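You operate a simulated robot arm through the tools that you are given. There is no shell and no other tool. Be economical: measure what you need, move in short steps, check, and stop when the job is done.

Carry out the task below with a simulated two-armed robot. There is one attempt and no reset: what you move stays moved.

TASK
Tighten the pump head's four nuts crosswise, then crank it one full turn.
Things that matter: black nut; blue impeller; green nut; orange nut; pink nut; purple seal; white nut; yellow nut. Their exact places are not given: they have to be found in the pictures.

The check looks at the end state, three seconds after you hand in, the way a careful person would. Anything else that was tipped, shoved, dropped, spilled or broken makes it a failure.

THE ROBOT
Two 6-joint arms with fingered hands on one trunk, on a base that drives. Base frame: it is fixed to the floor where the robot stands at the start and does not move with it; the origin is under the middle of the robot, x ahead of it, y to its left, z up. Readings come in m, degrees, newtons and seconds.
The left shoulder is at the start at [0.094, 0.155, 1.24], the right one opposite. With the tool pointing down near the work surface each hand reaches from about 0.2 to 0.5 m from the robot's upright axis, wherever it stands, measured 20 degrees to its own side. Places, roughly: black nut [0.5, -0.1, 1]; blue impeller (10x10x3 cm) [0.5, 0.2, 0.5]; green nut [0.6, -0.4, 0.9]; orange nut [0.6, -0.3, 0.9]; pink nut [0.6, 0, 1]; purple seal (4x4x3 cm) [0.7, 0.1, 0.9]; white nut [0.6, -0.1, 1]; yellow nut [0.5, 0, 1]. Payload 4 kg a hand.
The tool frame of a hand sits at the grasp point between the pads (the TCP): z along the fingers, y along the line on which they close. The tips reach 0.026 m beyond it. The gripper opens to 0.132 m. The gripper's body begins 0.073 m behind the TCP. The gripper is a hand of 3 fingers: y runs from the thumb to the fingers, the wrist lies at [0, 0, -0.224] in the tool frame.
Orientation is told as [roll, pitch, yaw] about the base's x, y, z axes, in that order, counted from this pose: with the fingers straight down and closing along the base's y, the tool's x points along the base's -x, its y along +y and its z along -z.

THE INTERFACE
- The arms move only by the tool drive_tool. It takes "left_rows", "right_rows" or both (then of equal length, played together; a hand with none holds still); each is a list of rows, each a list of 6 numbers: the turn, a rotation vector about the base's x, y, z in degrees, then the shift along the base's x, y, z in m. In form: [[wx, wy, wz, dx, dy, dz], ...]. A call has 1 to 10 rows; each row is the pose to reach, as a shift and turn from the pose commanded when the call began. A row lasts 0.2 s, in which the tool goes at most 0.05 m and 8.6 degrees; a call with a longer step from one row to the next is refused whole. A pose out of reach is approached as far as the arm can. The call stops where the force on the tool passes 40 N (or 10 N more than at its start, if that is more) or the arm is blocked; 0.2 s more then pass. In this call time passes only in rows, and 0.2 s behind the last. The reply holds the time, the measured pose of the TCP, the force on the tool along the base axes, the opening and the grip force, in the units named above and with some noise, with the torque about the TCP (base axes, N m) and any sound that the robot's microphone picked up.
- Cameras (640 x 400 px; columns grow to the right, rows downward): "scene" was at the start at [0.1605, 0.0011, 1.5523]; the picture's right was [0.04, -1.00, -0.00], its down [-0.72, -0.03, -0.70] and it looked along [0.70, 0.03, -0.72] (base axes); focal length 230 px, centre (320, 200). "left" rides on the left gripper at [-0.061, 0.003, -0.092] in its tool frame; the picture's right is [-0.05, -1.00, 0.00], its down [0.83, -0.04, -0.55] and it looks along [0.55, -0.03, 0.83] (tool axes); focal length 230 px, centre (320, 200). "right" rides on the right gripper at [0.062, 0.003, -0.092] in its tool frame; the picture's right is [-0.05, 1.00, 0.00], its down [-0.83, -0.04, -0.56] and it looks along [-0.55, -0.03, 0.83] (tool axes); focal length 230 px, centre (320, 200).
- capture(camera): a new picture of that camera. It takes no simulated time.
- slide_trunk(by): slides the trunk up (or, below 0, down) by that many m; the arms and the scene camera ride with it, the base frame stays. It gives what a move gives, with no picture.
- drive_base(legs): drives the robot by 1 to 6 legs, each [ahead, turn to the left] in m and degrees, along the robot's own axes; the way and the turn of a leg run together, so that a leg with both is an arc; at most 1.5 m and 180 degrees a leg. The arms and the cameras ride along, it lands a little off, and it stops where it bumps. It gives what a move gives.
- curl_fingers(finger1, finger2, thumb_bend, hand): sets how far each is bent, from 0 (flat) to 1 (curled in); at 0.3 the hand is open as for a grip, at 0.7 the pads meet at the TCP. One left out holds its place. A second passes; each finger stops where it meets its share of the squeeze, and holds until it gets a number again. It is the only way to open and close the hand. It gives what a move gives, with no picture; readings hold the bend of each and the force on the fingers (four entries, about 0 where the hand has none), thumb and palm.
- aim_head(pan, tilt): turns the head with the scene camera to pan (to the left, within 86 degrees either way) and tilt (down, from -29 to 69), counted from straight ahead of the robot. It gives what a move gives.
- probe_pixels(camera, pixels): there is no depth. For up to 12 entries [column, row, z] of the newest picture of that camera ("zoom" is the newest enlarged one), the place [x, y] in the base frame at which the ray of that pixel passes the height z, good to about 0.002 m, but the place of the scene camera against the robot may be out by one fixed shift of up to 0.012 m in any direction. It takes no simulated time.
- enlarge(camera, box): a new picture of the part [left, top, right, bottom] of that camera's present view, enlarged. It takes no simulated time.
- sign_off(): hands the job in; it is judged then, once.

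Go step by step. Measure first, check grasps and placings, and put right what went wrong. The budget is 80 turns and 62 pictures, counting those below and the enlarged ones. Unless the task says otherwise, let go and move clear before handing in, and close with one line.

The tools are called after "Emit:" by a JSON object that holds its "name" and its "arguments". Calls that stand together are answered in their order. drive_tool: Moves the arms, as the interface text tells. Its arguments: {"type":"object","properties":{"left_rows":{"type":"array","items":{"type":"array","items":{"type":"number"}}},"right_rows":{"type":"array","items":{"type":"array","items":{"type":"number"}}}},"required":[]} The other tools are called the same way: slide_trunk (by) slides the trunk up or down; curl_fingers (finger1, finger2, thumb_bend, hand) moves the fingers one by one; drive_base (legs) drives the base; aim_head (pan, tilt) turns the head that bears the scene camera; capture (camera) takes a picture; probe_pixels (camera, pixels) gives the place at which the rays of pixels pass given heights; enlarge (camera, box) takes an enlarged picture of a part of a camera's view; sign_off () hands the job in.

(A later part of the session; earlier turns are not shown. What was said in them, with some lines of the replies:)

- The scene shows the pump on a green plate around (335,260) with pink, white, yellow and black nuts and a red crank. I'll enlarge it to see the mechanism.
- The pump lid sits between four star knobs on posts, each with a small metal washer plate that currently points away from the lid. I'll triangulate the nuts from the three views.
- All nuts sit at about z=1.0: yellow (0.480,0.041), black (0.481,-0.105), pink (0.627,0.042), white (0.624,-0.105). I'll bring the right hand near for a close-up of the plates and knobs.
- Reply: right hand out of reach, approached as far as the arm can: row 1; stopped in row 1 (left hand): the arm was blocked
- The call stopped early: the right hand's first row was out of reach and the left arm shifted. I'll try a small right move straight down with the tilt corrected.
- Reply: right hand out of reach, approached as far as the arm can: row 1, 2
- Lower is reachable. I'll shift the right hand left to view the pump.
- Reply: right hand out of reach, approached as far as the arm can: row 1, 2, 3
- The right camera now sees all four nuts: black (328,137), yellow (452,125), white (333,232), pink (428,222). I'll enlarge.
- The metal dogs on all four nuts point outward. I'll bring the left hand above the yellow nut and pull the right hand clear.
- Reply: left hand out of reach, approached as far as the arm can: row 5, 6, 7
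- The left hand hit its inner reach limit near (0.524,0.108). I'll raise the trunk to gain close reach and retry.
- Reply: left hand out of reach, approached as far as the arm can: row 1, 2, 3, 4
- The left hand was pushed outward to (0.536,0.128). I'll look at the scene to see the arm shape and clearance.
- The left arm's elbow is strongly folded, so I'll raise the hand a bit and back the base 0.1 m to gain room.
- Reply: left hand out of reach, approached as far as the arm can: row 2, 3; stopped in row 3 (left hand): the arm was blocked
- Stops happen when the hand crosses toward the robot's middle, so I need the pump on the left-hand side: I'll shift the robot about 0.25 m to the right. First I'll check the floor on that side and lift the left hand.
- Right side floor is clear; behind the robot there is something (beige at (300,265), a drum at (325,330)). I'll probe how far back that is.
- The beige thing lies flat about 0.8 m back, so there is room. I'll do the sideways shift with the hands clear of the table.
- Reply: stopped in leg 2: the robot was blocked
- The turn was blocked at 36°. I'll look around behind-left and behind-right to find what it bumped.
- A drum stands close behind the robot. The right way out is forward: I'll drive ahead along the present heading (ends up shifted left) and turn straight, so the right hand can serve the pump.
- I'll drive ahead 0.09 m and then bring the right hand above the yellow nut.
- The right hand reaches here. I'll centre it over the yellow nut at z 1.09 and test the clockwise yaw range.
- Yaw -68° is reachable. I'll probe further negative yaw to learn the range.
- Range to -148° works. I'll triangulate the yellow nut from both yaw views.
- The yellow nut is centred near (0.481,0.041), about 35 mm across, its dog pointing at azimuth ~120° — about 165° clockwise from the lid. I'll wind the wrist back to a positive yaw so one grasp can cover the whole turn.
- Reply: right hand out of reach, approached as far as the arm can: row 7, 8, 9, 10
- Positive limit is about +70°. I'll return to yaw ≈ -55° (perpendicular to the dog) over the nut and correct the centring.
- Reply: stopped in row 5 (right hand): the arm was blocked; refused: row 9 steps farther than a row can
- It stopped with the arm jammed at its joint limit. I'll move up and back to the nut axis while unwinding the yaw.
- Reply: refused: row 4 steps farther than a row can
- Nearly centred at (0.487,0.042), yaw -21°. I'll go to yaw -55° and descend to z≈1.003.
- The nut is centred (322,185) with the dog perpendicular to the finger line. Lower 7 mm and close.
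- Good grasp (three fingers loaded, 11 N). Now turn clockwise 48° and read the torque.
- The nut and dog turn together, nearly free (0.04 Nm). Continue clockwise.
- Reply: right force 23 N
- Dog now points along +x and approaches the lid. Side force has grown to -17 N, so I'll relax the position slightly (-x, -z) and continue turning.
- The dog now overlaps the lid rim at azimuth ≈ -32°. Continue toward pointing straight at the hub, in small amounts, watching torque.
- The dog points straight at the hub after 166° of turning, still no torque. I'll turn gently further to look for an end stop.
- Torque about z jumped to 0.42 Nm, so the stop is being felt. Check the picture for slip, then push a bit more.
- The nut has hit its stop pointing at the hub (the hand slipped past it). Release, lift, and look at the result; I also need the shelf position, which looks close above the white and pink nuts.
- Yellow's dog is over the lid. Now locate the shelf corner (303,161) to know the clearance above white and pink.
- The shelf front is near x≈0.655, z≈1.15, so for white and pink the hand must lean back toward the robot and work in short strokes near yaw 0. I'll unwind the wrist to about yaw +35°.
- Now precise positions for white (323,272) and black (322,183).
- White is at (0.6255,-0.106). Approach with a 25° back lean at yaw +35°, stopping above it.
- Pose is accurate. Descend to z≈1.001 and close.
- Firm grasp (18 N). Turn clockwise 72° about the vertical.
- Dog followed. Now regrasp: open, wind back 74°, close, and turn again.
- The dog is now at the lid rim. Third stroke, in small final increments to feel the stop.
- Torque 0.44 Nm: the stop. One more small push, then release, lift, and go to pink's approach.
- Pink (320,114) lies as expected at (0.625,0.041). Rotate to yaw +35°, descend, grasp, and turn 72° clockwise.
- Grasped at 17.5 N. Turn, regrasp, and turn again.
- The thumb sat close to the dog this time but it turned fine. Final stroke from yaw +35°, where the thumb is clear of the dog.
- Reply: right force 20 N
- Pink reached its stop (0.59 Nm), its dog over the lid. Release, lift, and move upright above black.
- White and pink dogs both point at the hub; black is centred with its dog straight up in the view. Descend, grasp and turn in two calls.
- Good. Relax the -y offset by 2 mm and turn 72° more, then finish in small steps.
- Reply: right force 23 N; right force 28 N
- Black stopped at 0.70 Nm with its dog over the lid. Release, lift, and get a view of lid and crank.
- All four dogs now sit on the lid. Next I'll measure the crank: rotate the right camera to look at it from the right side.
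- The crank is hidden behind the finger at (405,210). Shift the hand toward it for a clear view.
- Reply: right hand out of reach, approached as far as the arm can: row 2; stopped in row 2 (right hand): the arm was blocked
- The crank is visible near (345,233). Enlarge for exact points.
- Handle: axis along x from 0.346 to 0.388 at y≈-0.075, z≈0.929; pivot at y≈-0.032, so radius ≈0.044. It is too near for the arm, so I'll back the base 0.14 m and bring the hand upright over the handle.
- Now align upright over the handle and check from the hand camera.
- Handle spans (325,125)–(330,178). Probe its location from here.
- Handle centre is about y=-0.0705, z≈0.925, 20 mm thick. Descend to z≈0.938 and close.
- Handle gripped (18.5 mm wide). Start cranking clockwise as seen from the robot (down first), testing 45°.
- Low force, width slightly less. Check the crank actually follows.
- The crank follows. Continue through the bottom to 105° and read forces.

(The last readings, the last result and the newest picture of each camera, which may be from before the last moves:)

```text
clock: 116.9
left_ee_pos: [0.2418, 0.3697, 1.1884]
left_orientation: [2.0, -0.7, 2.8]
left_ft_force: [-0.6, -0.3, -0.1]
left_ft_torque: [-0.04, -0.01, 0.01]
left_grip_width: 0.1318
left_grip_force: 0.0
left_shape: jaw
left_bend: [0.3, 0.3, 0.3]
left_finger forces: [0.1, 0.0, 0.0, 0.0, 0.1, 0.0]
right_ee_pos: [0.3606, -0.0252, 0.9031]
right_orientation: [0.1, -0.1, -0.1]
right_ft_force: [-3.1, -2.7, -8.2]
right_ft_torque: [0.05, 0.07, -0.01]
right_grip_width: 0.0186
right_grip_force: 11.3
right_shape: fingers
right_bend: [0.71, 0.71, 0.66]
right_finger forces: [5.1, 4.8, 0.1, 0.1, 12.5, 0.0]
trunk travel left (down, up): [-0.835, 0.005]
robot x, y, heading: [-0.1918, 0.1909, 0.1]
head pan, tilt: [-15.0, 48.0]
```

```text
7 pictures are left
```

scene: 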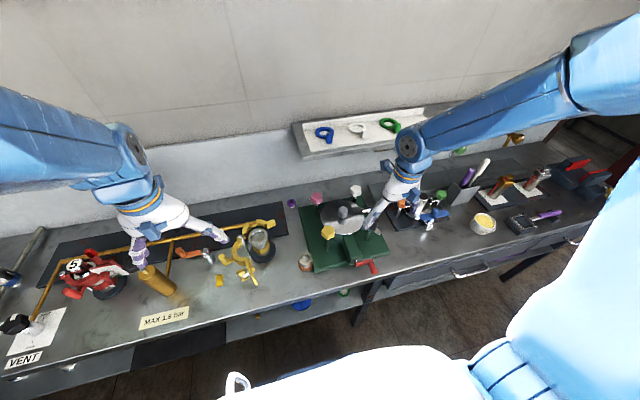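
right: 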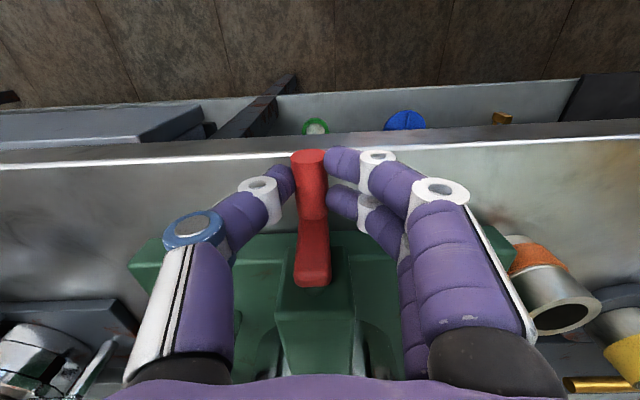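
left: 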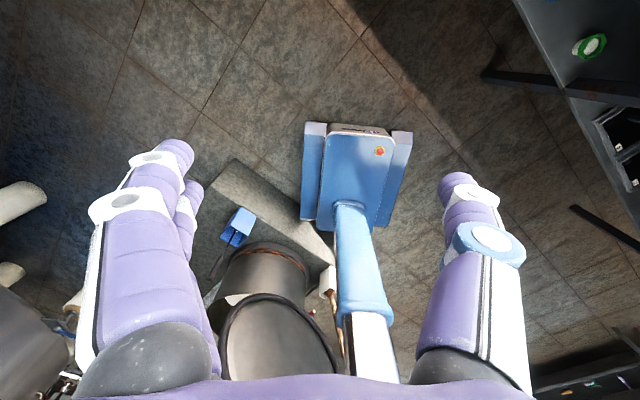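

At the bottom, arm vertical, forces low. Continue from 105° to 255°.

Emit:
{"name": "drive_tool", "arguments": {"right_rows": [[0, 0, 0, 0, 0.0092, 0.0038], [0, 0, 0, 0, 0.0171, 0.0098], [0, 0, 0, 0, 0.0231, 0.0177], [0, 0, 0, 0, 0.0269, 0.0269], [0, 0, 0, 0, 0.0282, 0.0367], [0, 0, 0, 0, 0.0269, 0.0465], [0, 0, 0, 0, 0.0231, 0.0557], [0, 0, 0, 0, 0.0171, 0.0636], [0, 0, 0, 0, 0.0092, 0.0696], [0, 0, 0, 0, 0, 0.0734]]}}

Emit:
{"name": "capture", "arguments": {"camera": "right"}}

```text
clock: 119.1
left_ee_pos: [0.2393, 0.3693, 1.1892]
left_orientation: [1.9, -0.8, 2.8]
left_ft_force: [0.0, -0.4, -0.7]
left_ft_torque: [0.0, 0.02, 0.0]
left_grip_width: 0.1318
left_grip_force: 0.0
left_shape: jaw
left_bend: [0.3, 0.3, 0.3]
left_finger forces: [0.0, 0.0, 0.0, 0.0, 0.0, 0.0]
right_ee_pos: [0.3593, -0.0257, 0.9778]
right_orientation: [0.0, -0.2, -0.1]
right_ft_force: [0.5, 0.1, 1.3]
right_ft_torque: [-0.03, 0.01, 0.03]
right_grip_width: 0.0
right_grip_force: 0.1
right_shape: fingers
right_bend: [0.73, 0.73, 0.73]
right_finger forces: [0.0, 0.1, 0.0, 0.0, 0.0, 0.1]
trunk travel left (down, up): [-0.835, 0.005]
robot x, y, heading: [-0.1881, 0.1902, 0.1]
head pan, tilt: [-15.0, 48.0]
```

```text
6 pictures are left
```

right: 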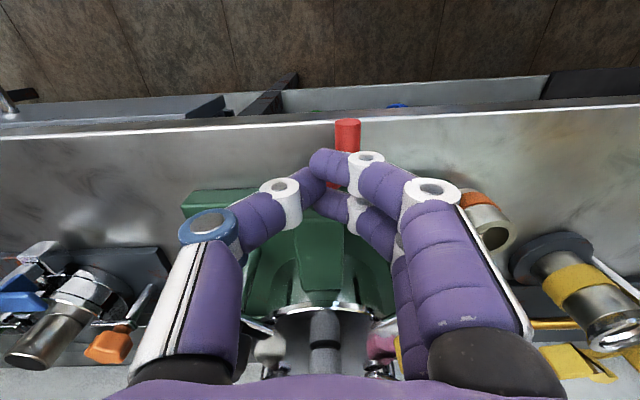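

The handle slipped out on the upward stroke and stayed on the left side near (347,130). Open the hand, rise, and measure where it is.

Emit:
{"name": "drive_tool", "arguments": {"right_rows": [[0, 0, 0, 0, 0.005, 0.02], [0, 0, 0, 0, 0.01, 0.03]]}}

Emit:
{"name": "curl_fingers", "arguments": {"hand": "right", "finger1": 0.5, "finger2": 0.5, "thumb_bend": 0.5}}

Emit:
{"name": "capture", "arguments": {"camera": "right"}}

```text
clock: 119.7
left_ee_pos: [0.2401, 0.3714, 1.1899]
left_orientation: [1.9, -0.8, 2.8]
left_ft_force: [-0.3, 0.0, 0.4]
left_ft_torque: [-0.01, 0.01, 0.0]
left_grip_width: 0.132
left_grip_force: 0.0
left_shape: jaw
left_bend: [0.3, 0.3, 0.3]
left_finger forces: [0.0, 0.0, 0.1, 0.0, 0.0, 0.1]
right_ee_pos: [0.3597, -0.0162, 1.0081]
right_orientation: [-0.1, -0.1, -0.2]
right_ft_force: [-0.5, 0.1, 0.1]
right_ft_torque: [-0.02, -0.03, -0.02]
right_grip_width: 0.0001
right_grip_force: 0.0
right_shape: fingers
right_bend: [0.73, 0.73, 0.73]
right_finger forces: [0.1, 0.0, 0.0, 0.0, 0.0, 0.0]
trunk travel left (down, up): [-0.835, 0.005]
robot x, y, heading: [-0.1903, 0.1901, -0.1]
head pan, tilt: [-15.0, 48.0]
```

```text
clock: 120.7
left_ee_pos: [0.2401, 0.3706, 1.1889]
left_orientation: [1.9, -0.8, 2.8]
left_ft_force: [-0.1, -0.1, -0.2]
left_ft_torque: [-0.01, 0.0, -0.04]
left_grip_width: 0.1323
left_grip_force: 0.1
left_shape: jaw
left_bend: [0.3, 0.3, 0.3]
left_finger forces: [0.1, 0.1, 0.1, 0.0, 0.1, 0.1]
right_ee_pos: [0.3595, -0.0161, 1.0076]
right_orientation: [-0.1, -0.2, -0.1]
right_ft_force: [0.4, -0.3, 0.9]
right_ft_torque: [0.0, -0.04, 0.01]
right_grip_width: 0.0673
right_grip_force: 0.0
right_shape: fingers
right_bend: [0.5, 0.5, 0.5]
right_finger forces: [0.1, 0.1, 0.1, 0.0, 0.0, 0.0]
trunk travel left (down, up): [-0.835, 0.005]
robot x, y, heading: [-0.189, 0.1868, -0.2]
head pan, tilt: [-15.0, 48.0]
```

```text
5 pictures are left
```

right: 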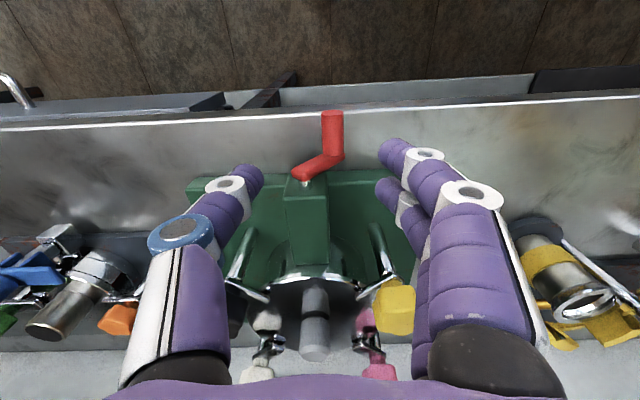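

Emit:
{"name": "probe_pixels", "arguments": {"camera": "right", "pixels": [[333, 115, 0.925], [333, 115, 0.91], [333, 115, 0.895], [336, 157, 0.91], [336, 157, 0.895], [298, 176, 0.925], [298, 176, 0.93]]}}

```text
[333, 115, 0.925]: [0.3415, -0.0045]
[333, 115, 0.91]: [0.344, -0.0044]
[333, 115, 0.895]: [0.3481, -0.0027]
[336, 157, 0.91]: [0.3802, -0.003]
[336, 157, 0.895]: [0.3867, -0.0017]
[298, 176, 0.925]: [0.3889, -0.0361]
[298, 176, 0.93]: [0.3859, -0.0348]
```

The handle is at y≈-0.003, z≈0.90 (crank at about 138°). Regrip deeper with the TCP right on the handle.

Emit:
{"name": "drive_tool", "arguments": {"right_rows": [[0, 0, 0, 0.001, 0.0135, -0.04], [0, 0, 0, 0.001, 0.0135, -0.08], [0, 0, 0, 0.001, 0.0135, -0.107]]}}

Emit:
{"name": "curl_fingers", "arguments": {"hand": "right", "finger1": 0.8, "finger2": 0.8, "thumb_bend": 0.8}}

```text
clock: 121.5
left_ee_pos: [0.2413, 0.3701, 1.1887]
left_orientation: [1.8, -0.8, 2.9]
left_ft_force: [0.2, -0.1, -0.9]
left_ft_torque: [-0.05, -0.01, 0.0]
left_grip_width: 0.132
left_grip_force: 0.1
left_shape: jaw
left_bend: [0.3, 0.3, 0.3]
left_finger forces: [0.1, 0.0, 0.1, 0.1, 0.1, 0.0]
right_ee_pos: [0.3591, -0.004, 0.902]
right_orientation: [-0.2, -0.1, -0.2]
right_ft_force: [0.6, 0.4, -0.3]
right_ft_torque: [0.01, 0.0, -0.02]
right_grip_width: 0.0673
right_grip_force: 0.2
right_shape: fingers
right_bend: [0.5, 0.5, 0.5]
right_finger forces: [0.1, 0.1, 0.0, 0.0, 0.1, 0.0]
trunk travel left (down, up): [-0.835, 0.005]
robot x, y, heading: [-0.1886, 0.1903, -0.2]
head pan, tilt: [-15.0, 48.0]
```

```text
clock: 122.5
left_ee_pos: [0.2412, 0.3724, 1.1883]
left_orientation: [1.8, -0.8, 2.7]
left_ft_force: [0.2, 0.4, 0.4]
left_ft_torque: [0.0, -0.02, 0.04]
left_grip_width: 0.1322
left_grip_force: 0.2
left_shape: jaw
left_bend: [0.3, 0.3, 0.3]
left_finger forces: [0.0, 0.0, 0.0, 0.1, 0.0, 0.1]
right_ee_pos: [0.359, -0.0028, 0.9005]
right_orientation: [-0.3, 0.0, -0.2]
right_ft_force: [-2.4, 13.1, -11.6]
right_ft_torque: [0.02, -0.02, 0.0]
right_grip_width: 0.0009
right_grip_force: 14.1
right_shape: fingers
right_bend: [0.75, 0.75, 0.76]
right_finger forces: [9.6, 9.8, 0.0, 0.0, 8.9, 0.1]
trunk travel left (down, up): [-0.835, 0.005]
robot x, y, heading: [-0.1897, 0.1906, -0.0]
head pan, tilt: [-15.0, 48.0]
```

Fingers closed to 1 mm yet with force: the handle may be caged above the pads or missed. Look.

Emit:
{"name": "capture", "arguments": {"camera": "right"}}

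```text
4 pictures are left
```

right: 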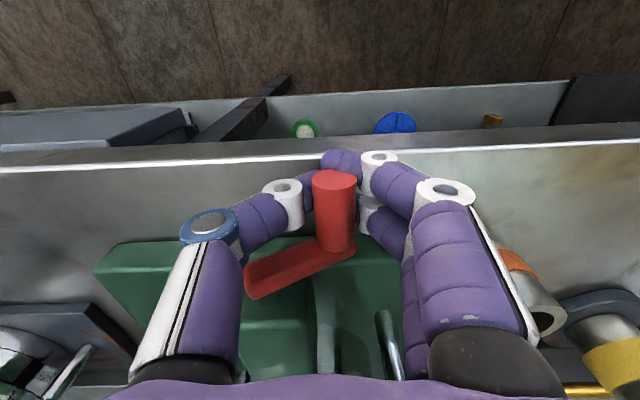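

The handle is caged above the closed fingertips, so lifting will carry it. Raise along the circle over the top to about 300°.

Emit:
{"name": "drive_tool", "arguments": {"right_rows": [[0, 0, 0, 0, 0.0022, 0.0103], [0, 0, 0, 0, 0.0015, 0.0209], [0, 0, 0, 0, -0.0021, 0.0308], [0, 0, 0, 0, -0.0084, 0.0394], [0, 0, 0, 0, -0.0167, 0.0459], [0, 0, 0, 0, -0.0265, 0.0499], [0, 0, 0, 0, -0.037, 0.051], [0, 0, 0, 0, -0.0474, 0.0491], [0, 0, 0, 0, -0.0569, 0.0445]]}}

Emit:
{"name": "capture", "arguments": {"camera": "right"}}

```text
clock: 124.5
left_ee_pos: [0.2404, 0.3701, 1.1887]
left_orientation: [1.9, -0.8, 2.7]
left_ft_force: [0.6, 0.1, -0.3]
left_ft_torque: [0.0, 0.02, 0.01]
left_grip_width: 0.132
left_grip_force: 0.0
left_shape: jaw
left_bend: [0.3, 0.3, 0.3]
left_finger forces: [0.1, 0.0, 0.0, 0.0, 0.0, 0.0]
right_ee_pos: [0.3603, -0.0581, 0.9468]
right_orientation: [0.0, -0.2, -0.1]
right_ft_force: [-0.5, 1.1, 0.5]
right_ft_torque: [0.0, -0.02, 0.0]
right_grip_width: 0.0
right_grip_force: 0.0
right_shape: fingers
right_bend: [0.76, 0.76, 0.77]
right_finger forces: [0.3, 0.3, 0.0, 0.1, 0.0, 0.0]
trunk travel left (down, up): [-0.835, 0.005]
robot x, y, heading: [-0.1892, 0.1902, 0.0]
head pan, tilt: [-15.0, 48.0]
```

```text
3 pictures are left
```

right: 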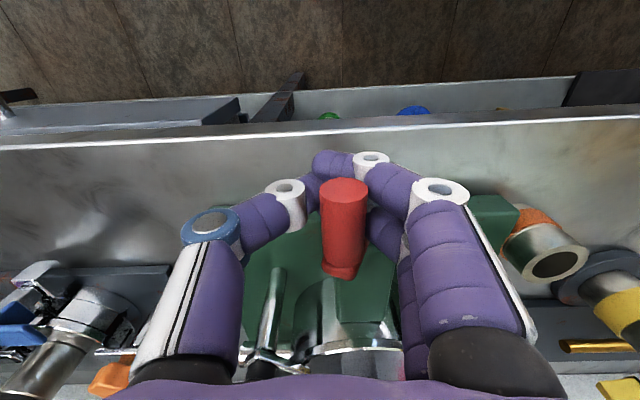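

The handle is caged near the top of its circle. Probe its location.

Emit:
{"name": "probe_pixels", "arguments": {"camera": "right", "pixels": [[345, 190, 0.955], [345, 190, 0.965], [345, 190, 0.975], [343, 265, 0.955], [343, 265, 0.965]]}}

```text
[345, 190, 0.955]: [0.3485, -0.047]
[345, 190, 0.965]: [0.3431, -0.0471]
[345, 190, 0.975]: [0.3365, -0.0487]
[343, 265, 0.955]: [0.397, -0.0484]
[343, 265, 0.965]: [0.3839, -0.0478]
```

The crank is at about 295°. Open, raise to a pad grip on the handle, close, then continue down to just past 360°.

Emit:
{"name": "curl_fingers", "arguments": {"hand": "right", "finger1": 0.5, "finger2": 0.5, "thumb_bend": 0.5}}

Emit:
{"name": "drive_tool", "arguments": {"right_rows": [[0, 0, 0, 0, 0.006, 0.013], [0, 0, 0, 0, 0.011, 0.025]]}}

Emit:
{"name": "curl_fingers", "arguments": {"hand": "right", "finger1": 0.75, "finger2": 0.75, "thumb_bend": 0.75}}

```text
clock: 125.5
left_ee_pos: [0.24, 0.3703, 1.1898]
left_orientation: [1.9, -0.8, 2.7]
left_ft_force: [0.6, 0.2, 0.5]
left_ft_torque: [0.02, -0.01, -0.02]
left_grip_width: 0.1319
left_grip_force: 0.0
left_shape: jaw
left_bend: [0.3, 0.3, 0.3]
left_finger forces: [0.1, 0.1, 0.1, 0.0, 0.0, 0.0]
right_ee_pos: [0.3585, -0.058, 0.9453]
right_orientation: [0.0, -0.1, -0.2]
right_ft_force: [-0.1, 0.8, 0.2]
right_ft_torque: [-0.02, -0.02, -0.02]
right_grip_width: 0.067
right_grip_force: 0.1
right_shape: fingers
right_bend: [0.5, 0.5, 0.5]
right_finger forces: [0.1, 0.0, 0.1, 0.0, 0.1, 0.0]
trunk travel left (down, up): [-0.835, 0.005]
robot x, y, heading: [-0.1881, 0.1913, 0.1]
head pan, tilt: [-15.0, 48.0]
```

```text
clock: 126.1
left_ee_pos: [0.2398, 0.3708, 1.1894]
left_orientation: [1.9, -0.8, 2.8]
left_ft_force: [-0.3, -0.1, -0.4]
left_ft_torque: [0.03, 0.02, -0.01]
left_grip_width: 0.1318
left_grip_force: 0.1
left_shape: jaw
left_bend: [0.3, 0.3, 0.3]
left_finger forces: [0.1, 0.0, 0.0, 0.0, 0.0, 0.0]
right_ee_pos: [0.3603, -0.0458, 0.971]
right_orientation: [0.0, -0.3, -0.1]
right_ft_force: [0.1, -0.7, -0.9]
right_ft_torque: [-0.02, 0.02, 0.02]
right_grip_width: 0.0672
right_grip_force: 0.0
right_shape: fingers
right_bend: [0.5, 0.5, 0.5]
right_finger forces: [0.0, 0.1, 0.1, 0.0, 0.0, 0.0]
trunk travel left (down, up): [-0.835, 0.005]
robot x, y, heading: [-0.1902, 0.1879, -0.4]
head pan, tilt: [-15.0, 48.0]
```

```text
clock: 127.1
left_ee_pos: [0.2411, 0.3701, 1.1883]
left_orientation: [2.0, -0.6, 2.7]
left_ft_force: [1.0, -0.5, 0.2]
left_ft_torque: [0.04, -0.01, -0.03]
left_grip_width: 0.1322
left_grip_force: 0.1
left_shape: jaw
left_bend: [0.3, 0.3, 0.3]
left_finger forces: [0.1, 0.0, 0.0, 0.1, 0.1, 0.1]
right_ee_pos: [0.3606, -0.0459, 0.9691]
right_orientation: [0.0, 0.0, -0.1]
right_ft_force: [-2.6, 2.7, -13.1]
right_ft_torque: [0.0, 0.03, 0.0]
right_grip_width: 0.0147
right_grip_force: 14.2
right_shape: fingers
right_bend: [0.71, 0.71, 0.68]
right_finger forces: [9.1, 9.2, 0.0, 0.0, 10.8, 0.1]
trunk travel left (down, up): [-0.835, 0.005]
robot x, y, heading: [-0.1917, 0.1915, 0.1]
head pan, tilt: [-15.0, 48.0]
```

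Gripped (15 mm, 14 N). Follow the last arc down to ~363°.

Emit:
{"name": "drive_tool", "arguments": {"right_rows": [[0, 0, 0, 0, -0.0083, -0.0053], [0, 0, 0, 0, -0.015, -0.0126], [0, 0, 0, 0, -0.0196, -0.0214], [0, 0, 0, 0, -0.0215, -0.0291], [0, 0, 0, 0, -0.022, -0.0365]]}}

Emit:
{"name": "curl_fingers", "arguments": {"hand": "right", "finger1": 0.5, "finger2": 0.5, "thumb_bend": 0.5}}

Emit:
{"name": "drive_tool", "arguments": {"right_rows": [[0, 0, 0, 0, 0, 0.03], [0, 0, 0, 0, 0, 0.066]]}}

Emit:
{"name": "capture", "arguments": {"camera": "right"}}

```text
clock: 128.3
left_ee_pos: [0.2397, 0.3687, 1.189]
left_orientation: [1.9, -0.7, 2.8]
left_ft_force: [0.3, 0.3, -0.8]
left_ft_torque: [-0.01, 0.02, 0.03]
left_grip_width: 0.1323
left_grip_force: 0.1
left_shape: jaw
left_bend: [0.3, 0.3, 0.3]
left_finger forces: [0.1, 0.1, 0.0, 0.0, 0.0, 0.1]
right_ee_pos: [0.3606, -0.0693, 0.9333]
right_orientation: [0.1, -0.2, 0.0]
right_ft_force: [0.1, -0.3, 0.2]
right_ft_torque: [0.01, 0.0, -0.02]
right_grip_width: 0.0001
right_grip_force: 0.0
right_shape: fingers
right_bend: [0.74, 0.74, 0.74]
right_finger forces: [0.0, 0.0, 0.0, 0.0, 0.0, 0.0]
trunk travel left (down, up): [-0.835, 0.005]
robot x, y, heading: [-0.1941, 0.1916, 0.1]
head pan, tilt: [-15.0, 48.0]
```

```text
clock: 129.3
left_ee_pos: [0.2406, 0.3705, 1.1887]
left_orientation: [1.9, -0.8, 2.9]
left_ft_force: [-0.7, 0.0, -0.3]
left_ft_torque: [0.01, 0.01, -0.03]
left_grip_width: 0.1317
left_grip_force: 0.1
left_shape: jaw
left_bend: [0.3, 0.3, 0.3]
left_finger forces: [0.1, 0.1, 0.0, 0.1, 0.1, 0.1]
right_ee_pos: [0.361, -0.0704, 0.9341]
right_orientation: [0.0, -0.2, -0.1]
right_ft_force: [-0.2, 0.2, -0.7]
right_ft_torque: [-0.01, -0.03, 0.03]
right_grip_width: 0.067
right_grip_force: 0.1
right_shape: fingers
right_bend: [0.5, 0.5, 0.5]
right_finger forces: [0.0, 0.1, 0.1, 0.0, 0.0, 0.0]
trunk travel left (down, up): [-0.835, 0.005]
robot x, y, heading: [-0.193, 0.1861, -0.0]
head pan, tilt: [-15.0, 48.0]
```

```text
clock: 129.9
left_ee_pos: [0.2385, 0.3704, 1.1884]
left_orientation: [1.7, -0.9, 2.8]
left_ft_force: [0.4, 0.1, 0.4]
left_ft_torque: [0.0, -0.03, 0.01]
left_grip_width: 0.132
left_grip_force: 0.0
left_shape: jaw
left_bend: [0.3, 0.3, 0.3]
left_finger forces: [0.1, 0.0, 0.0, 0.1, 0.0, 0.0]
right_ee_pos: [0.36, -0.0684, 1.0004]
right_orientation: [0.0, -0.3, -0.1]
right_ft_force: [0.7, 0.1, -0.6]
right_ft_torque: [0.01, -0.03, 0.02]
right_grip_width: 0.0674
right_grip_force: 0.1
right_shape: fingers
right_bend: [0.5, 0.5, 0.5]
right_finger forces: [0.1, 0.0, 0.0, 0.0, 0.0, 0.0]
trunk travel left (down, up): [-0.835, 0.005]
robot x, y, heading: [-0.1887, 0.1858, 0.3]
head pan, tilt: [-15.0, 48.0]
```

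```text
2 pictures are left
```

right: 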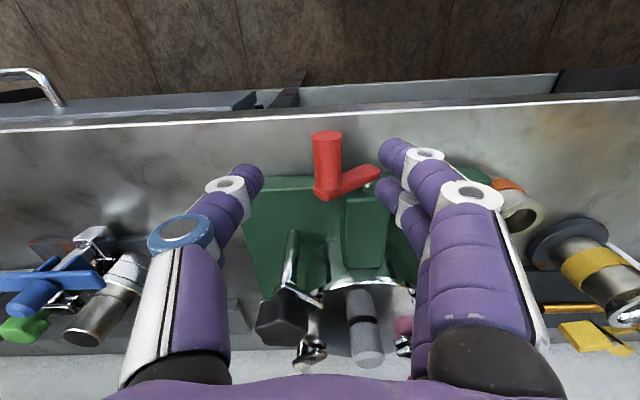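

The handle slipped out before the end; it now sits up at about 330° (root (330,195) below pivot (375,172)). Probe it.

Emit:
{"name": "probe_pixels", "arguments": {"camera": "right", "pixels": [[327, 138, 0.935], [327, 138, 0.945], [327, 138, 0.955], [329, 188, 0.935], [329, 188, 0.945], [329, 188, 0.955], [377, 172, 0.925]]}}

```text
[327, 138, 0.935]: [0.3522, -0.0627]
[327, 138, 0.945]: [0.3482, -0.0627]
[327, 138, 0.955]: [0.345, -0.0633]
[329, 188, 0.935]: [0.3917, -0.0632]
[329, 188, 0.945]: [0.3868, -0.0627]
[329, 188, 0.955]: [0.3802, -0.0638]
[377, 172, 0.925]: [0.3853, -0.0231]
```

Handle at y≈-0.063, z≈0.946 (≈327°). Regrip slightly deeper and finish the arc.

Emit:
{"name": "drive_tool", "arguments": {"right_rows": [[0, 0, 0, 0, 0.0055, -0.025], [0, 0, 0, 0, 0.0055, -0.047]]}}

Emit:
{"name": "curl_fingers", "arguments": {"hand": "right", "finger1": 0.72, "finger2": 0.72, "thumb_bend": 0.72}}

```text
clock: 130.5
left_ee_pos: [0.2398, 0.3704, 1.1888]
left_orientation: [1.9, -0.8, 2.8]
left_ft_force: [0.2, 0.0, -0.7]
left_ft_torque: [-0.02, 0.0, 0.0]
left_grip_width: 0.1321
left_grip_force: 0.0
left_shape: jaw
left_bend: [0.3, 0.3, 0.3]
left_finger forces: [0.1, 0.0, 0.0, 0.0, 0.0, 0.0]
right_ee_pos: [0.3602, -0.0639, 0.9518]
right_orientation: [0.0, -0.3, -0.1]
right_ft_force: [0.4, 0.0, -0.5]
right_ft_torque: [-0.01, 0.01, -0.03]
right_grip_width: 0.067
right_grip_force: 0.1
right_shape: fingers
right_bend: [0.5, 0.5, 0.5]
right_finger forces: [0.1, 0.0, 0.0, 0.0, 0.0, 0.1]
trunk travel left (down, up): [-0.835, 0.005]
robot x, y, heading: [-0.189, 0.1872, -0.1]
head pan, tilt: [-15.0, 48.0]
```

```text
clock: 131.5
left_ee_pos: [0.2404, 0.3702, 1.1886]
left_orientation: [1.9, -0.8, 2.9]
left_ft_force: [0.2, 0.2, 0.9]
left_ft_torque: [-0.01, 0.01, 0.0]
left_grip_width: 0.132
left_grip_force: 0.2
left_shape: jaw
left_bend: [0.3, 0.3, 0.3]
left_finger forces: [0.0, 0.1, 0.1, 0.1, 0.1, 0.0]
right_ee_pos: [0.36, -0.0641, 0.9521]
right_orientation: [0.1, -0.2, -0.1]
right_ft_force: [-1.1, 2.5, -2.1]
right_ft_torque: [0.03, 0.02, -0.01]
right_grip_width: 0.0089
right_grip_force: 6.1
right_shape: fingers
right_bend: [0.7, 0.7, 0.69]
right_finger forces: [3.8, 3.7, 0.0, 0.0, 3.9, 0.1]
trunk travel left (down, up): [-0.835, 0.005]
robot x, y, heading: [-0.1865, 0.1883, -0.2]
head pan, tilt: [-15.0, 48.0]
```

The grip narrows as I go deeper (the handle is squeezed toward the palm), so a shallower grip suits a downward stroke. Open, raise 10 mm, close, and move down.

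Emit:
{"name": "curl_fingers", "arguments": {"hand": "right", "finger1": 0.5, "finger2": 0.5, "thumb_bend": 0.5}}

Emit:
{"name": "drive_tool", "arguments": {"right_rows": [[0, 0, 0, 0, 0.001, 0.01]]}}

Emit:
{"name": "curl_fingers", "arguments": {"hand": "right", "finger1": 0.72, "finger2": 0.72, "thumb_bend": 0.72}}

Emit:
{"name": "drive_tool", "arguments": {"right_rows": [[0, 0, 0, 0, -0.0036, -0.0071], [0, 0, 0, 0, -0.0056, -0.0148], [0, 0, 0, 0, -0.006, -0.021], [0, 0, 0, 0, -0.006, -0.026]]}}

```text
clock: 132.5
left_ee_pos: [0.2405, 0.3706, 1.1898]
left_orientation: [1.9, -0.8, 2.8]
left_ft_force: [0.2, 0.5, 0.2]
left_ft_torque: [-0.04, -0.01, 0.01]
left_grip_width: 0.132
left_grip_force: 0.0
left_shape: jaw
left_bend: [0.3, 0.3, 0.3]
left_finger forces: [0.0, 0.0, 0.0, 0.0, 0.0, 0.1]
right_ee_pos: [0.361, -0.0637, 0.9516]
right_orientation: [0.1, -0.2, -0.1]
right_ft_force: [0.7, 0.4, -0.5]
right_ft_torque: [0.0, -0.02, -0.01]
right_grip_width: 0.0669
right_grip_force: 0.1
right_shape: fingers
right_bend: [0.5, 0.5, 0.5]
right_finger forces: [0.0, 0.0, 0.0, 0.1, 0.0, 0.0]
trunk travel left (down, up): [-0.835, 0.005]
robot x, y, heading: [-0.1899, 0.1886, 0.1]
head pan, tilt: [-15.0, 48.0]
```

```text
clock: 132.9
left_ee_pos: [0.2393, 0.37, 1.189]
left_orientation: [2.0, -0.9, 2.9]
left_ft_force: [0.3, -0.6, -0.6]
left_ft_torque: [0.0, -0.02, -0.04]
left_grip_width: 0.1323
left_grip_force: 0.1
left_shape: jaw
left_bend: [0.3, 0.3, 0.3]
left_finger forces: [0.0, 0.1, 0.0, 0.1, 0.1, 0.1]
right_ee_pos: [0.3601, -0.0623, 0.9605]
right_orientation: [0.0, -0.2, -0.2]
right_ft_force: [0.6, -0.2, 0.2]
right_ft_torque: [-0.01, 0.01, 0.01]
right_grip_width: 0.0671
right_grip_force: 0.1
right_shape: fingers
right_bend: [0.5, 0.5, 0.5]
right_finger forces: [0.1, 0.1, 0.0, 0.0, 0.0, 0.0]
trunk travel left (down, up): [-0.835, 0.005]
robot x, y, heading: [-0.1893, 0.1859, 0.1]
head pan, tilt: [-15.0, 48.0]
```

```text
clock: 133.9
left_ee_pos: [0.2399, 0.3712, 1.1892]
left_orientation: [1.9, -0.8, 2.7]
left_ft_force: [-0.2, -0.9, 0.4]
left_ft_torque: [-0.02, 0.0, -0.03]
left_grip_width: 0.1319
left_grip_force: 0.1
left_shape: jaw
left_bend: [0.3, 0.3, 0.3]
left_finger forces: [0.0, 0.1, 0.0, 0.0, 0.0, 0.0]
right_ee_pos: [0.3593, -0.0624, 0.9614]
right_orientation: [0.1, 0.0, -0.1]
right_ft_force: [-1.7, 5.1, -5.1]
right_ft_torque: [0.03, 0.07, 0.01]
right_grip_width: 0.0168
right_grip_force: 10.1
right_shape: fingers
right_bend: [0.68, 0.68, 0.68]
right_finger forces: [6.3, 6.2, 0.0, 0.0, 7.3, 0.0]
trunk travel left (down, up): [-0.835, 0.005]
robot x, y, heading: [-0.1909, 0.1863, -0.3]
head pan, tilt: [-15.0, 48.0]
```

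```text
clock: 134.9
left_ee_pos: [0.2399, 0.3707, 1.1891]
left_orientation: [1.9, -0.9, 2.7]
left_ft_force: [-0.5, -0.5, -0.5]
left_ft_torque: [0.0, 0.0, -0.03]
left_grip_width: 0.1321
left_grip_force: 0.2
left_shape: jaw
left_bend: [0.3, 0.3, 0.3]
left_finger forces: [0.1, 0.0, 0.0, 0.0, 0.0, 0.0]
right_ee_pos: [0.3611, -0.0699, 0.9368]
right_orientation: [0.2, -0.2, -0.2]
right_ft_force: [-2.3, -1.7, 0.7]
right_ft_torque: [0.01, 0.03, 0.0]
right_grip_width: 0.0122
right_grip_force: 5.8
right_shape: fingers
right_bend: [0.71, 0.71, 0.69]
right_finger forces: [2.8, 2.7, 0.0, 0.1, 6.8, 0.0]
trunk travel left (down, up): [-0.835, 0.005]
robot x, y, heading: [-0.1894, 0.1882, 0.1]
head pan, tilt: [-15.0, 48.0]
```

Still gripped (12 mm); the handle is probably at z≈0.928. Push 6 mm more, release, rise, and check.

Emit:
{"name": "drive_tool", "arguments": {"right_rows": [[0, 0, 0, 0, 0, -0.003], [0, 0, 0, 0, 0, -0.006]]}}

Emit:
{"name": "curl_fingers", "arguments": {"hand": "right", "finger1": 0.5, "finger2": 0.5, "thumb_bend": 0.5}}

Emit:
{"name": "drive_tool", "arguments": {"right_rows": [[0, 0, 0, 0, -0.003, 0.035], [0, 0, 0, 0, -0.005, 0.068]]}}

Emit:
{"name": "capture", "arguments": {"camera": "right"}}

```text
clock: 135.5
left_ee_pos: [0.2406, 0.3705, 1.1892]
left_orientation: [1.9, -0.7, 2.8]
left_ft_force: [-0.1, -0.9, -0.1]
left_ft_torque: [-0.02, 0.0, 0.0]
left_grip_width: 0.1318
left_grip_force: 0.1
left_shape: jaw
left_bend: [0.3, 0.3, 0.3]
left_finger forces: [0.0, 0.0, 0.1, 0.1, 0.1, 0.0]
right_ee_pos: [0.361, -0.0694, 0.9302]
right_orientation: [0.0, -0.2, 0.0]
right_ft_force: [-0.8, -2.8, -0.6]
right_ft_torque: [-0.05, 0.04, 0.0]
right_grip_width: 0.0106
right_grip_force: 5.2
right_shape: fingers
right_bend: [0.71, 0.71, 0.69]
right_finger forces: [2.1, 2.0, 0.0, 0.0, 6.9, 0.0]
trunk travel left (down, up): [-0.835, 0.005]
robot x, y, heading: [-0.1922, 0.1887, -0.3]
head pan, tilt: [-15.0, 48.0]
```

```text
clock: 136.5
left_ee_pos: [0.2421, 0.3715, 1.1897]
left_orientation: [1.8, -0.7, 2.9]
left_ft_force: [-0.1, 0.0, 0.1]
left_ft_torque: [0.0, 0.02, -0.03]
left_grip_width: 0.1322
left_grip_force: 0.0
left_shape: jaw
left_bend: [0.3, 0.3, 0.3]
left_finger forces: [0.1, 0.0, 0.0, 0.0, 0.0, 0.0]
right_ee_pos: [0.3613, -0.0676, 0.931]
right_orientation: [0.1, -0.3, -0.1]
right_ft_force: [0.2, 0.4, 0.2]
right_ft_torque: [-0.02, -0.01, 0.01]
right_grip_width: 0.067
right_grip_force: 0.1
right_shape: fingers
right_bend: [0.5, 0.5, 0.5]
right_finger forces: [0.1, 0.0, 0.0, 0.1, 0.0, 0.1]
trunk travel left (down, up): [-0.835, 0.005]
robot x, y, heading: [-0.1885, 0.193, -0.0]
head pan, tilt: [-15.0, 48.0]
```

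```text
clock: 137.1
left_ee_pos: [0.2378, 0.37, 1.1893]
left_orientation: [1.8, -0.8, 2.7]
left_ft_force: [-0.1, 0.1, -0.1]
left_ft_torque: [-0.02, 0.0, 0.01]
left_grip_width: 0.132
left_grip_force: 0.1
left_shape: jaw
left_bend: [0.3, 0.3, 0.3]
left_finger forces: [0.1, 0.0, 0.0, 0.1, 0.0, 0.1]
right_ee_pos: [0.3568, -0.075, 0.9986]
right_orientation: [0.0, -0.2, -0.1]
right_ft_force: [-0.3, -0.9, -0.2]
right_ft_torque: [0.0, -0.01, 0.04]
right_grip_width: 0.0673
right_grip_force: 0.1
right_shape: fingers
right_bend: [0.5, 0.5, 0.5]
right_finger forces: [0.1, 0.0, 0.0, 0.0, 0.1, 0.1]
trunk travel left (down, up): [-0.835, 0.005]
robot x, y, heading: [-0.1887, 0.1897, 0.3]
head pan, tilt: [-15.0, 48.0]
```

```text
1 pictures are left
```

right: 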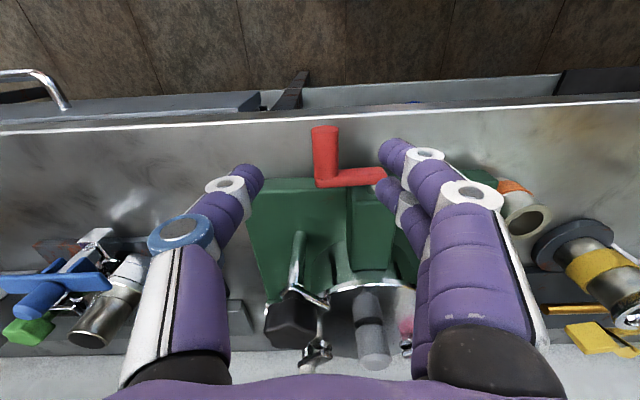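

The arm is almost horizontal again, roughly 3–4° short compared with the start view. One more small nudge: shallow firm grip, 8 mm down.

Emit:
{"name": "drive_tool", "arguments": {"right_rows": [[0, 0, 0, 0.002, 0.005, -0.03], [0, 0, 0, 0.002, 0.005, -0.056]]}}

Emit:
{"name": "curl_fingers", "arguments": {"hand": "right", "finger1": 0.75, "finger2": 0.75, "thumb_bend": 0.75}}

Emit:
{"name": "drive_tool", "arguments": {"right_rows": [[0, 0, 0, 0, 0, -0.004], [0, 0, 0, 0, 0, -0.008]]}}

```text
clock: 137.7
left_ee_pos: [0.2415, 0.37, 1.1889]
left_orientation: [1.9, -0.7, 2.8]
left_ft_force: [0.4, -0.2, 0.4]
left_ft_torque: [0.01, 0.0, 0.02]
left_grip_width: 0.1317
left_grip_force: 0.1
left_shape: jaw
left_bend: [0.3, 0.3, 0.3]
left_finger forces: [0.0, 0.0, 0.0, 0.0, 0.0, 0.1]
right_ee_pos: [0.3616, -0.0695, 0.9419]
right_orientation: [0.0, -0.2, -0.1]
right_ft_force: [0.6, 0.1, 0.5]
right_ft_torque: [-0.02, -0.01, -0.01]
right_grip_width: 0.0671
right_grip_force: 0.1
right_shape: fingers
right_bend: [0.5, 0.5, 0.5]
right_finger forces: [0.1, 0.1, 0.1, 0.0, 0.0, 0.0]
trunk travel left (down, up): [-0.835, 0.005]
robot x, y, heading: [-0.1907, 0.1873, -0.2]
head pan, tilt: [-15.0, 48.0]
```

```text
clock: 138.7
left_ee_pos: [0.2406, 0.3716, 1.189]
left_orientation: [1.9, -0.8, 2.8]
left_ft_force: [-0.1, 0.0, -0.2]
left_ft_torque: [-0.01, 0.01, -0.04]
left_grip_width: 0.1321
left_grip_force: 0.1
left_shape: jaw
left_bend: [0.3, 0.3, 0.3]
left_finger forces: [0.0, 0.0, 0.0, 0.1, 0.0, 0.0]
right_ee_pos: [0.3601, -0.0701, 0.9427]
right_orientation: [0.1, -0.1, 0.0]
right_ft_force: [-1.6, 0.1, -3.5]
right_ft_torque: [-0.1, 0.04, -0.01]
right_grip_width: 0.0182
right_grip_force: 15.9
right_shape: fingers
right_bend: [0.71, 0.71, 0.68]
right_finger forces: [8.4, 8.2, 0.0, 0.0, 14.9, 0.0]
trunk travel left (down, up): [-0.835, 0.005]
robot x, y, heading: [-0.1894, 0.1868, 0.0]
head pan, tilt: [-15.0, 48.0]
```

```text
clock: 139.3
left_ee_pos: [0.2393, 0.3707, 1.1892]
left_orientation: [2.0, -0.9, 2.8]
left_ft_force: [0.0, 0.2, 0.1]
left_ft_torque: [-0.02, 0.02, 0.01]
left_grip_width: 0.1321
left_grip_force: 0.1
left_shape: jaw
left_bend: [0.3, 0.3, 0.3]
left_finger forces: [0.0, 0.1, 0.0, 0.0, 0.0, 0.0]
right_ee_pos: [0.3608, -0.068, 0.9347]
right_orientation: [0.0, -0.2, -0.1]
right_ft_force: [-4.3, 0.4, 1.5]
right_ft_torque: [0.05, 0.08, 0.0]
right_grip_width: 0.0179
right_grip_force: 17.1
right_shape: fingers
right_bend: [0.72, 0.72, 0.68]
right_finger forces: [8.5, 8.6, 0.0, 0.1, 16.3, 0.0]
trunk travel left (down, up): [-0.835, 0.005]
robot x, y, heading: [-0.192, 0.1874, -0.0]
head pan, tilt: [-15.0, 48.0]
```

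Width stayed constant, so the handle followed: about 5° past the starting position, i.e. a full turn. Release, lift and withdraw, then take the last picture.

Emit:
{"name": "curl_fingers", "arguments": {"hand": "right", "finger1": 0.45, "finger2": 0.45, "thumb_bend": 0.45}}

Emit:
{"name": "drive_tool", "arguments": {"right_rows": [[0, 0, 0, 0, 0, 0.04], [0, 0, 0, 0, 0, 0.08], [0, 0, 0, -0.01, -0.03, 0.11], [0, 0, 0, -0.02, -0.07, 0.13], [0, 0, 0, -0.02, -0.11, 0.13], [0, 0, 0, -0.02, -0.15, 0.13]]}}

Emit:
{"name": "enlarge", "arguments": {"camera": "scene", "box": [270, 120, 430, 240]}}

```text
clock: 140.3
left_ee_pos: [0.2412, 0.3704, 1.1899]
left_orientation: [1.9, -0.7, 2.8]
left_ft_force: [-0.4, 0.3, -0.5]
left_ft_torque: [0.0, 0.03, 0.0]
left_grip_width: 0.1321
left_grip_force: 0.0
left_shape: jaw
left_bend: [0.3, 0.3, 0.3]
left_finger forces: [0.0, 0.0, 0.0, 0.0, 0.1, 0.0]
right_ee_pos: [0.362, -0.0689, 0.9358]
right_orientation: [0.0, -0.1, -0.2]
right_ft_force: [0.0, -0.2, 0.4]
right_ft_torque: [0.01, 0.01, -0.02]
right_grip_width: 0.0839
right_grip_force: 0.1
right_shape: fingers
right_bend: [0.45, 0.45, 0.45]
right_finger forces: [0.1, 0.0, 0.0, 0.1, 0.0, 0.1]
trunk travel left (down, up): [-0.835, 0.005]
robot x, y, heading: [-0.188, 0.1879, -0.0]
head pan, tilt: [-15.0, 48.0]
```

```text
clock: 141.7
left_ee_pos: [0.2408, 0.3677, 1.1895]
left_orientation: [2.0, -0.7, 2.8]
left_ft_force: [-0.2, 0.1, -0.4]
left_ft_torque: [0.0, 0.02, -0.03]
left_grip_width: 0.132
left_grip_force: 0.0
left_shape: jaw
left_bend: [0.3, 0.3, 0.3]
left_finger forces: [0.0, 0.0, 0.0, 0.0, 0.1, 0.0]
right_ee_pos: [0.3434, -0.2199, 1.0623]
right_orientation: [0.2, -0.4, 0.1]
right_ft_force: [-0.1, -0.4, -0.4]
right_ft_torque: [0.03, -0.05, -0.04]
right_grip_width: 0.0844
right_grip_force: 0.0
right_shape: fingers
right_bend: [0.45, 0.45, 0.45]
right_finger forces: [0.1, 0.0, 0.0, 0.0, 0.1, 0.0]
trunk travel left (down, up): [-0.835, 0.005]
robot x, y, heading: [-0.1921, 0.1887, 0.2]
head pan, tilt: [-15.0, 48.0]
```

```text
3.33 times, centred on (350, 180) of scene
```

zoom: 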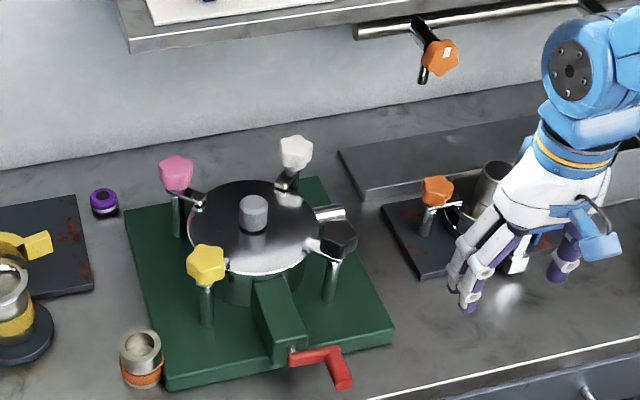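

All four dogs sit on the lid, the crank is back at its start position after one turn, nothing else was disturbed, and the hands are clear. I'm handing in now.

Emit:
{"name": "sign_off", "arguments": {}}

```text
The job is handed in.
```

I tightened the four pump nuts crosswise (yellow, white, pink, black) until each hit its stop, then turned the crank one full turn, about 5° past where it started. The handle slipped out of the grip twice, so the turn was made in several grips.
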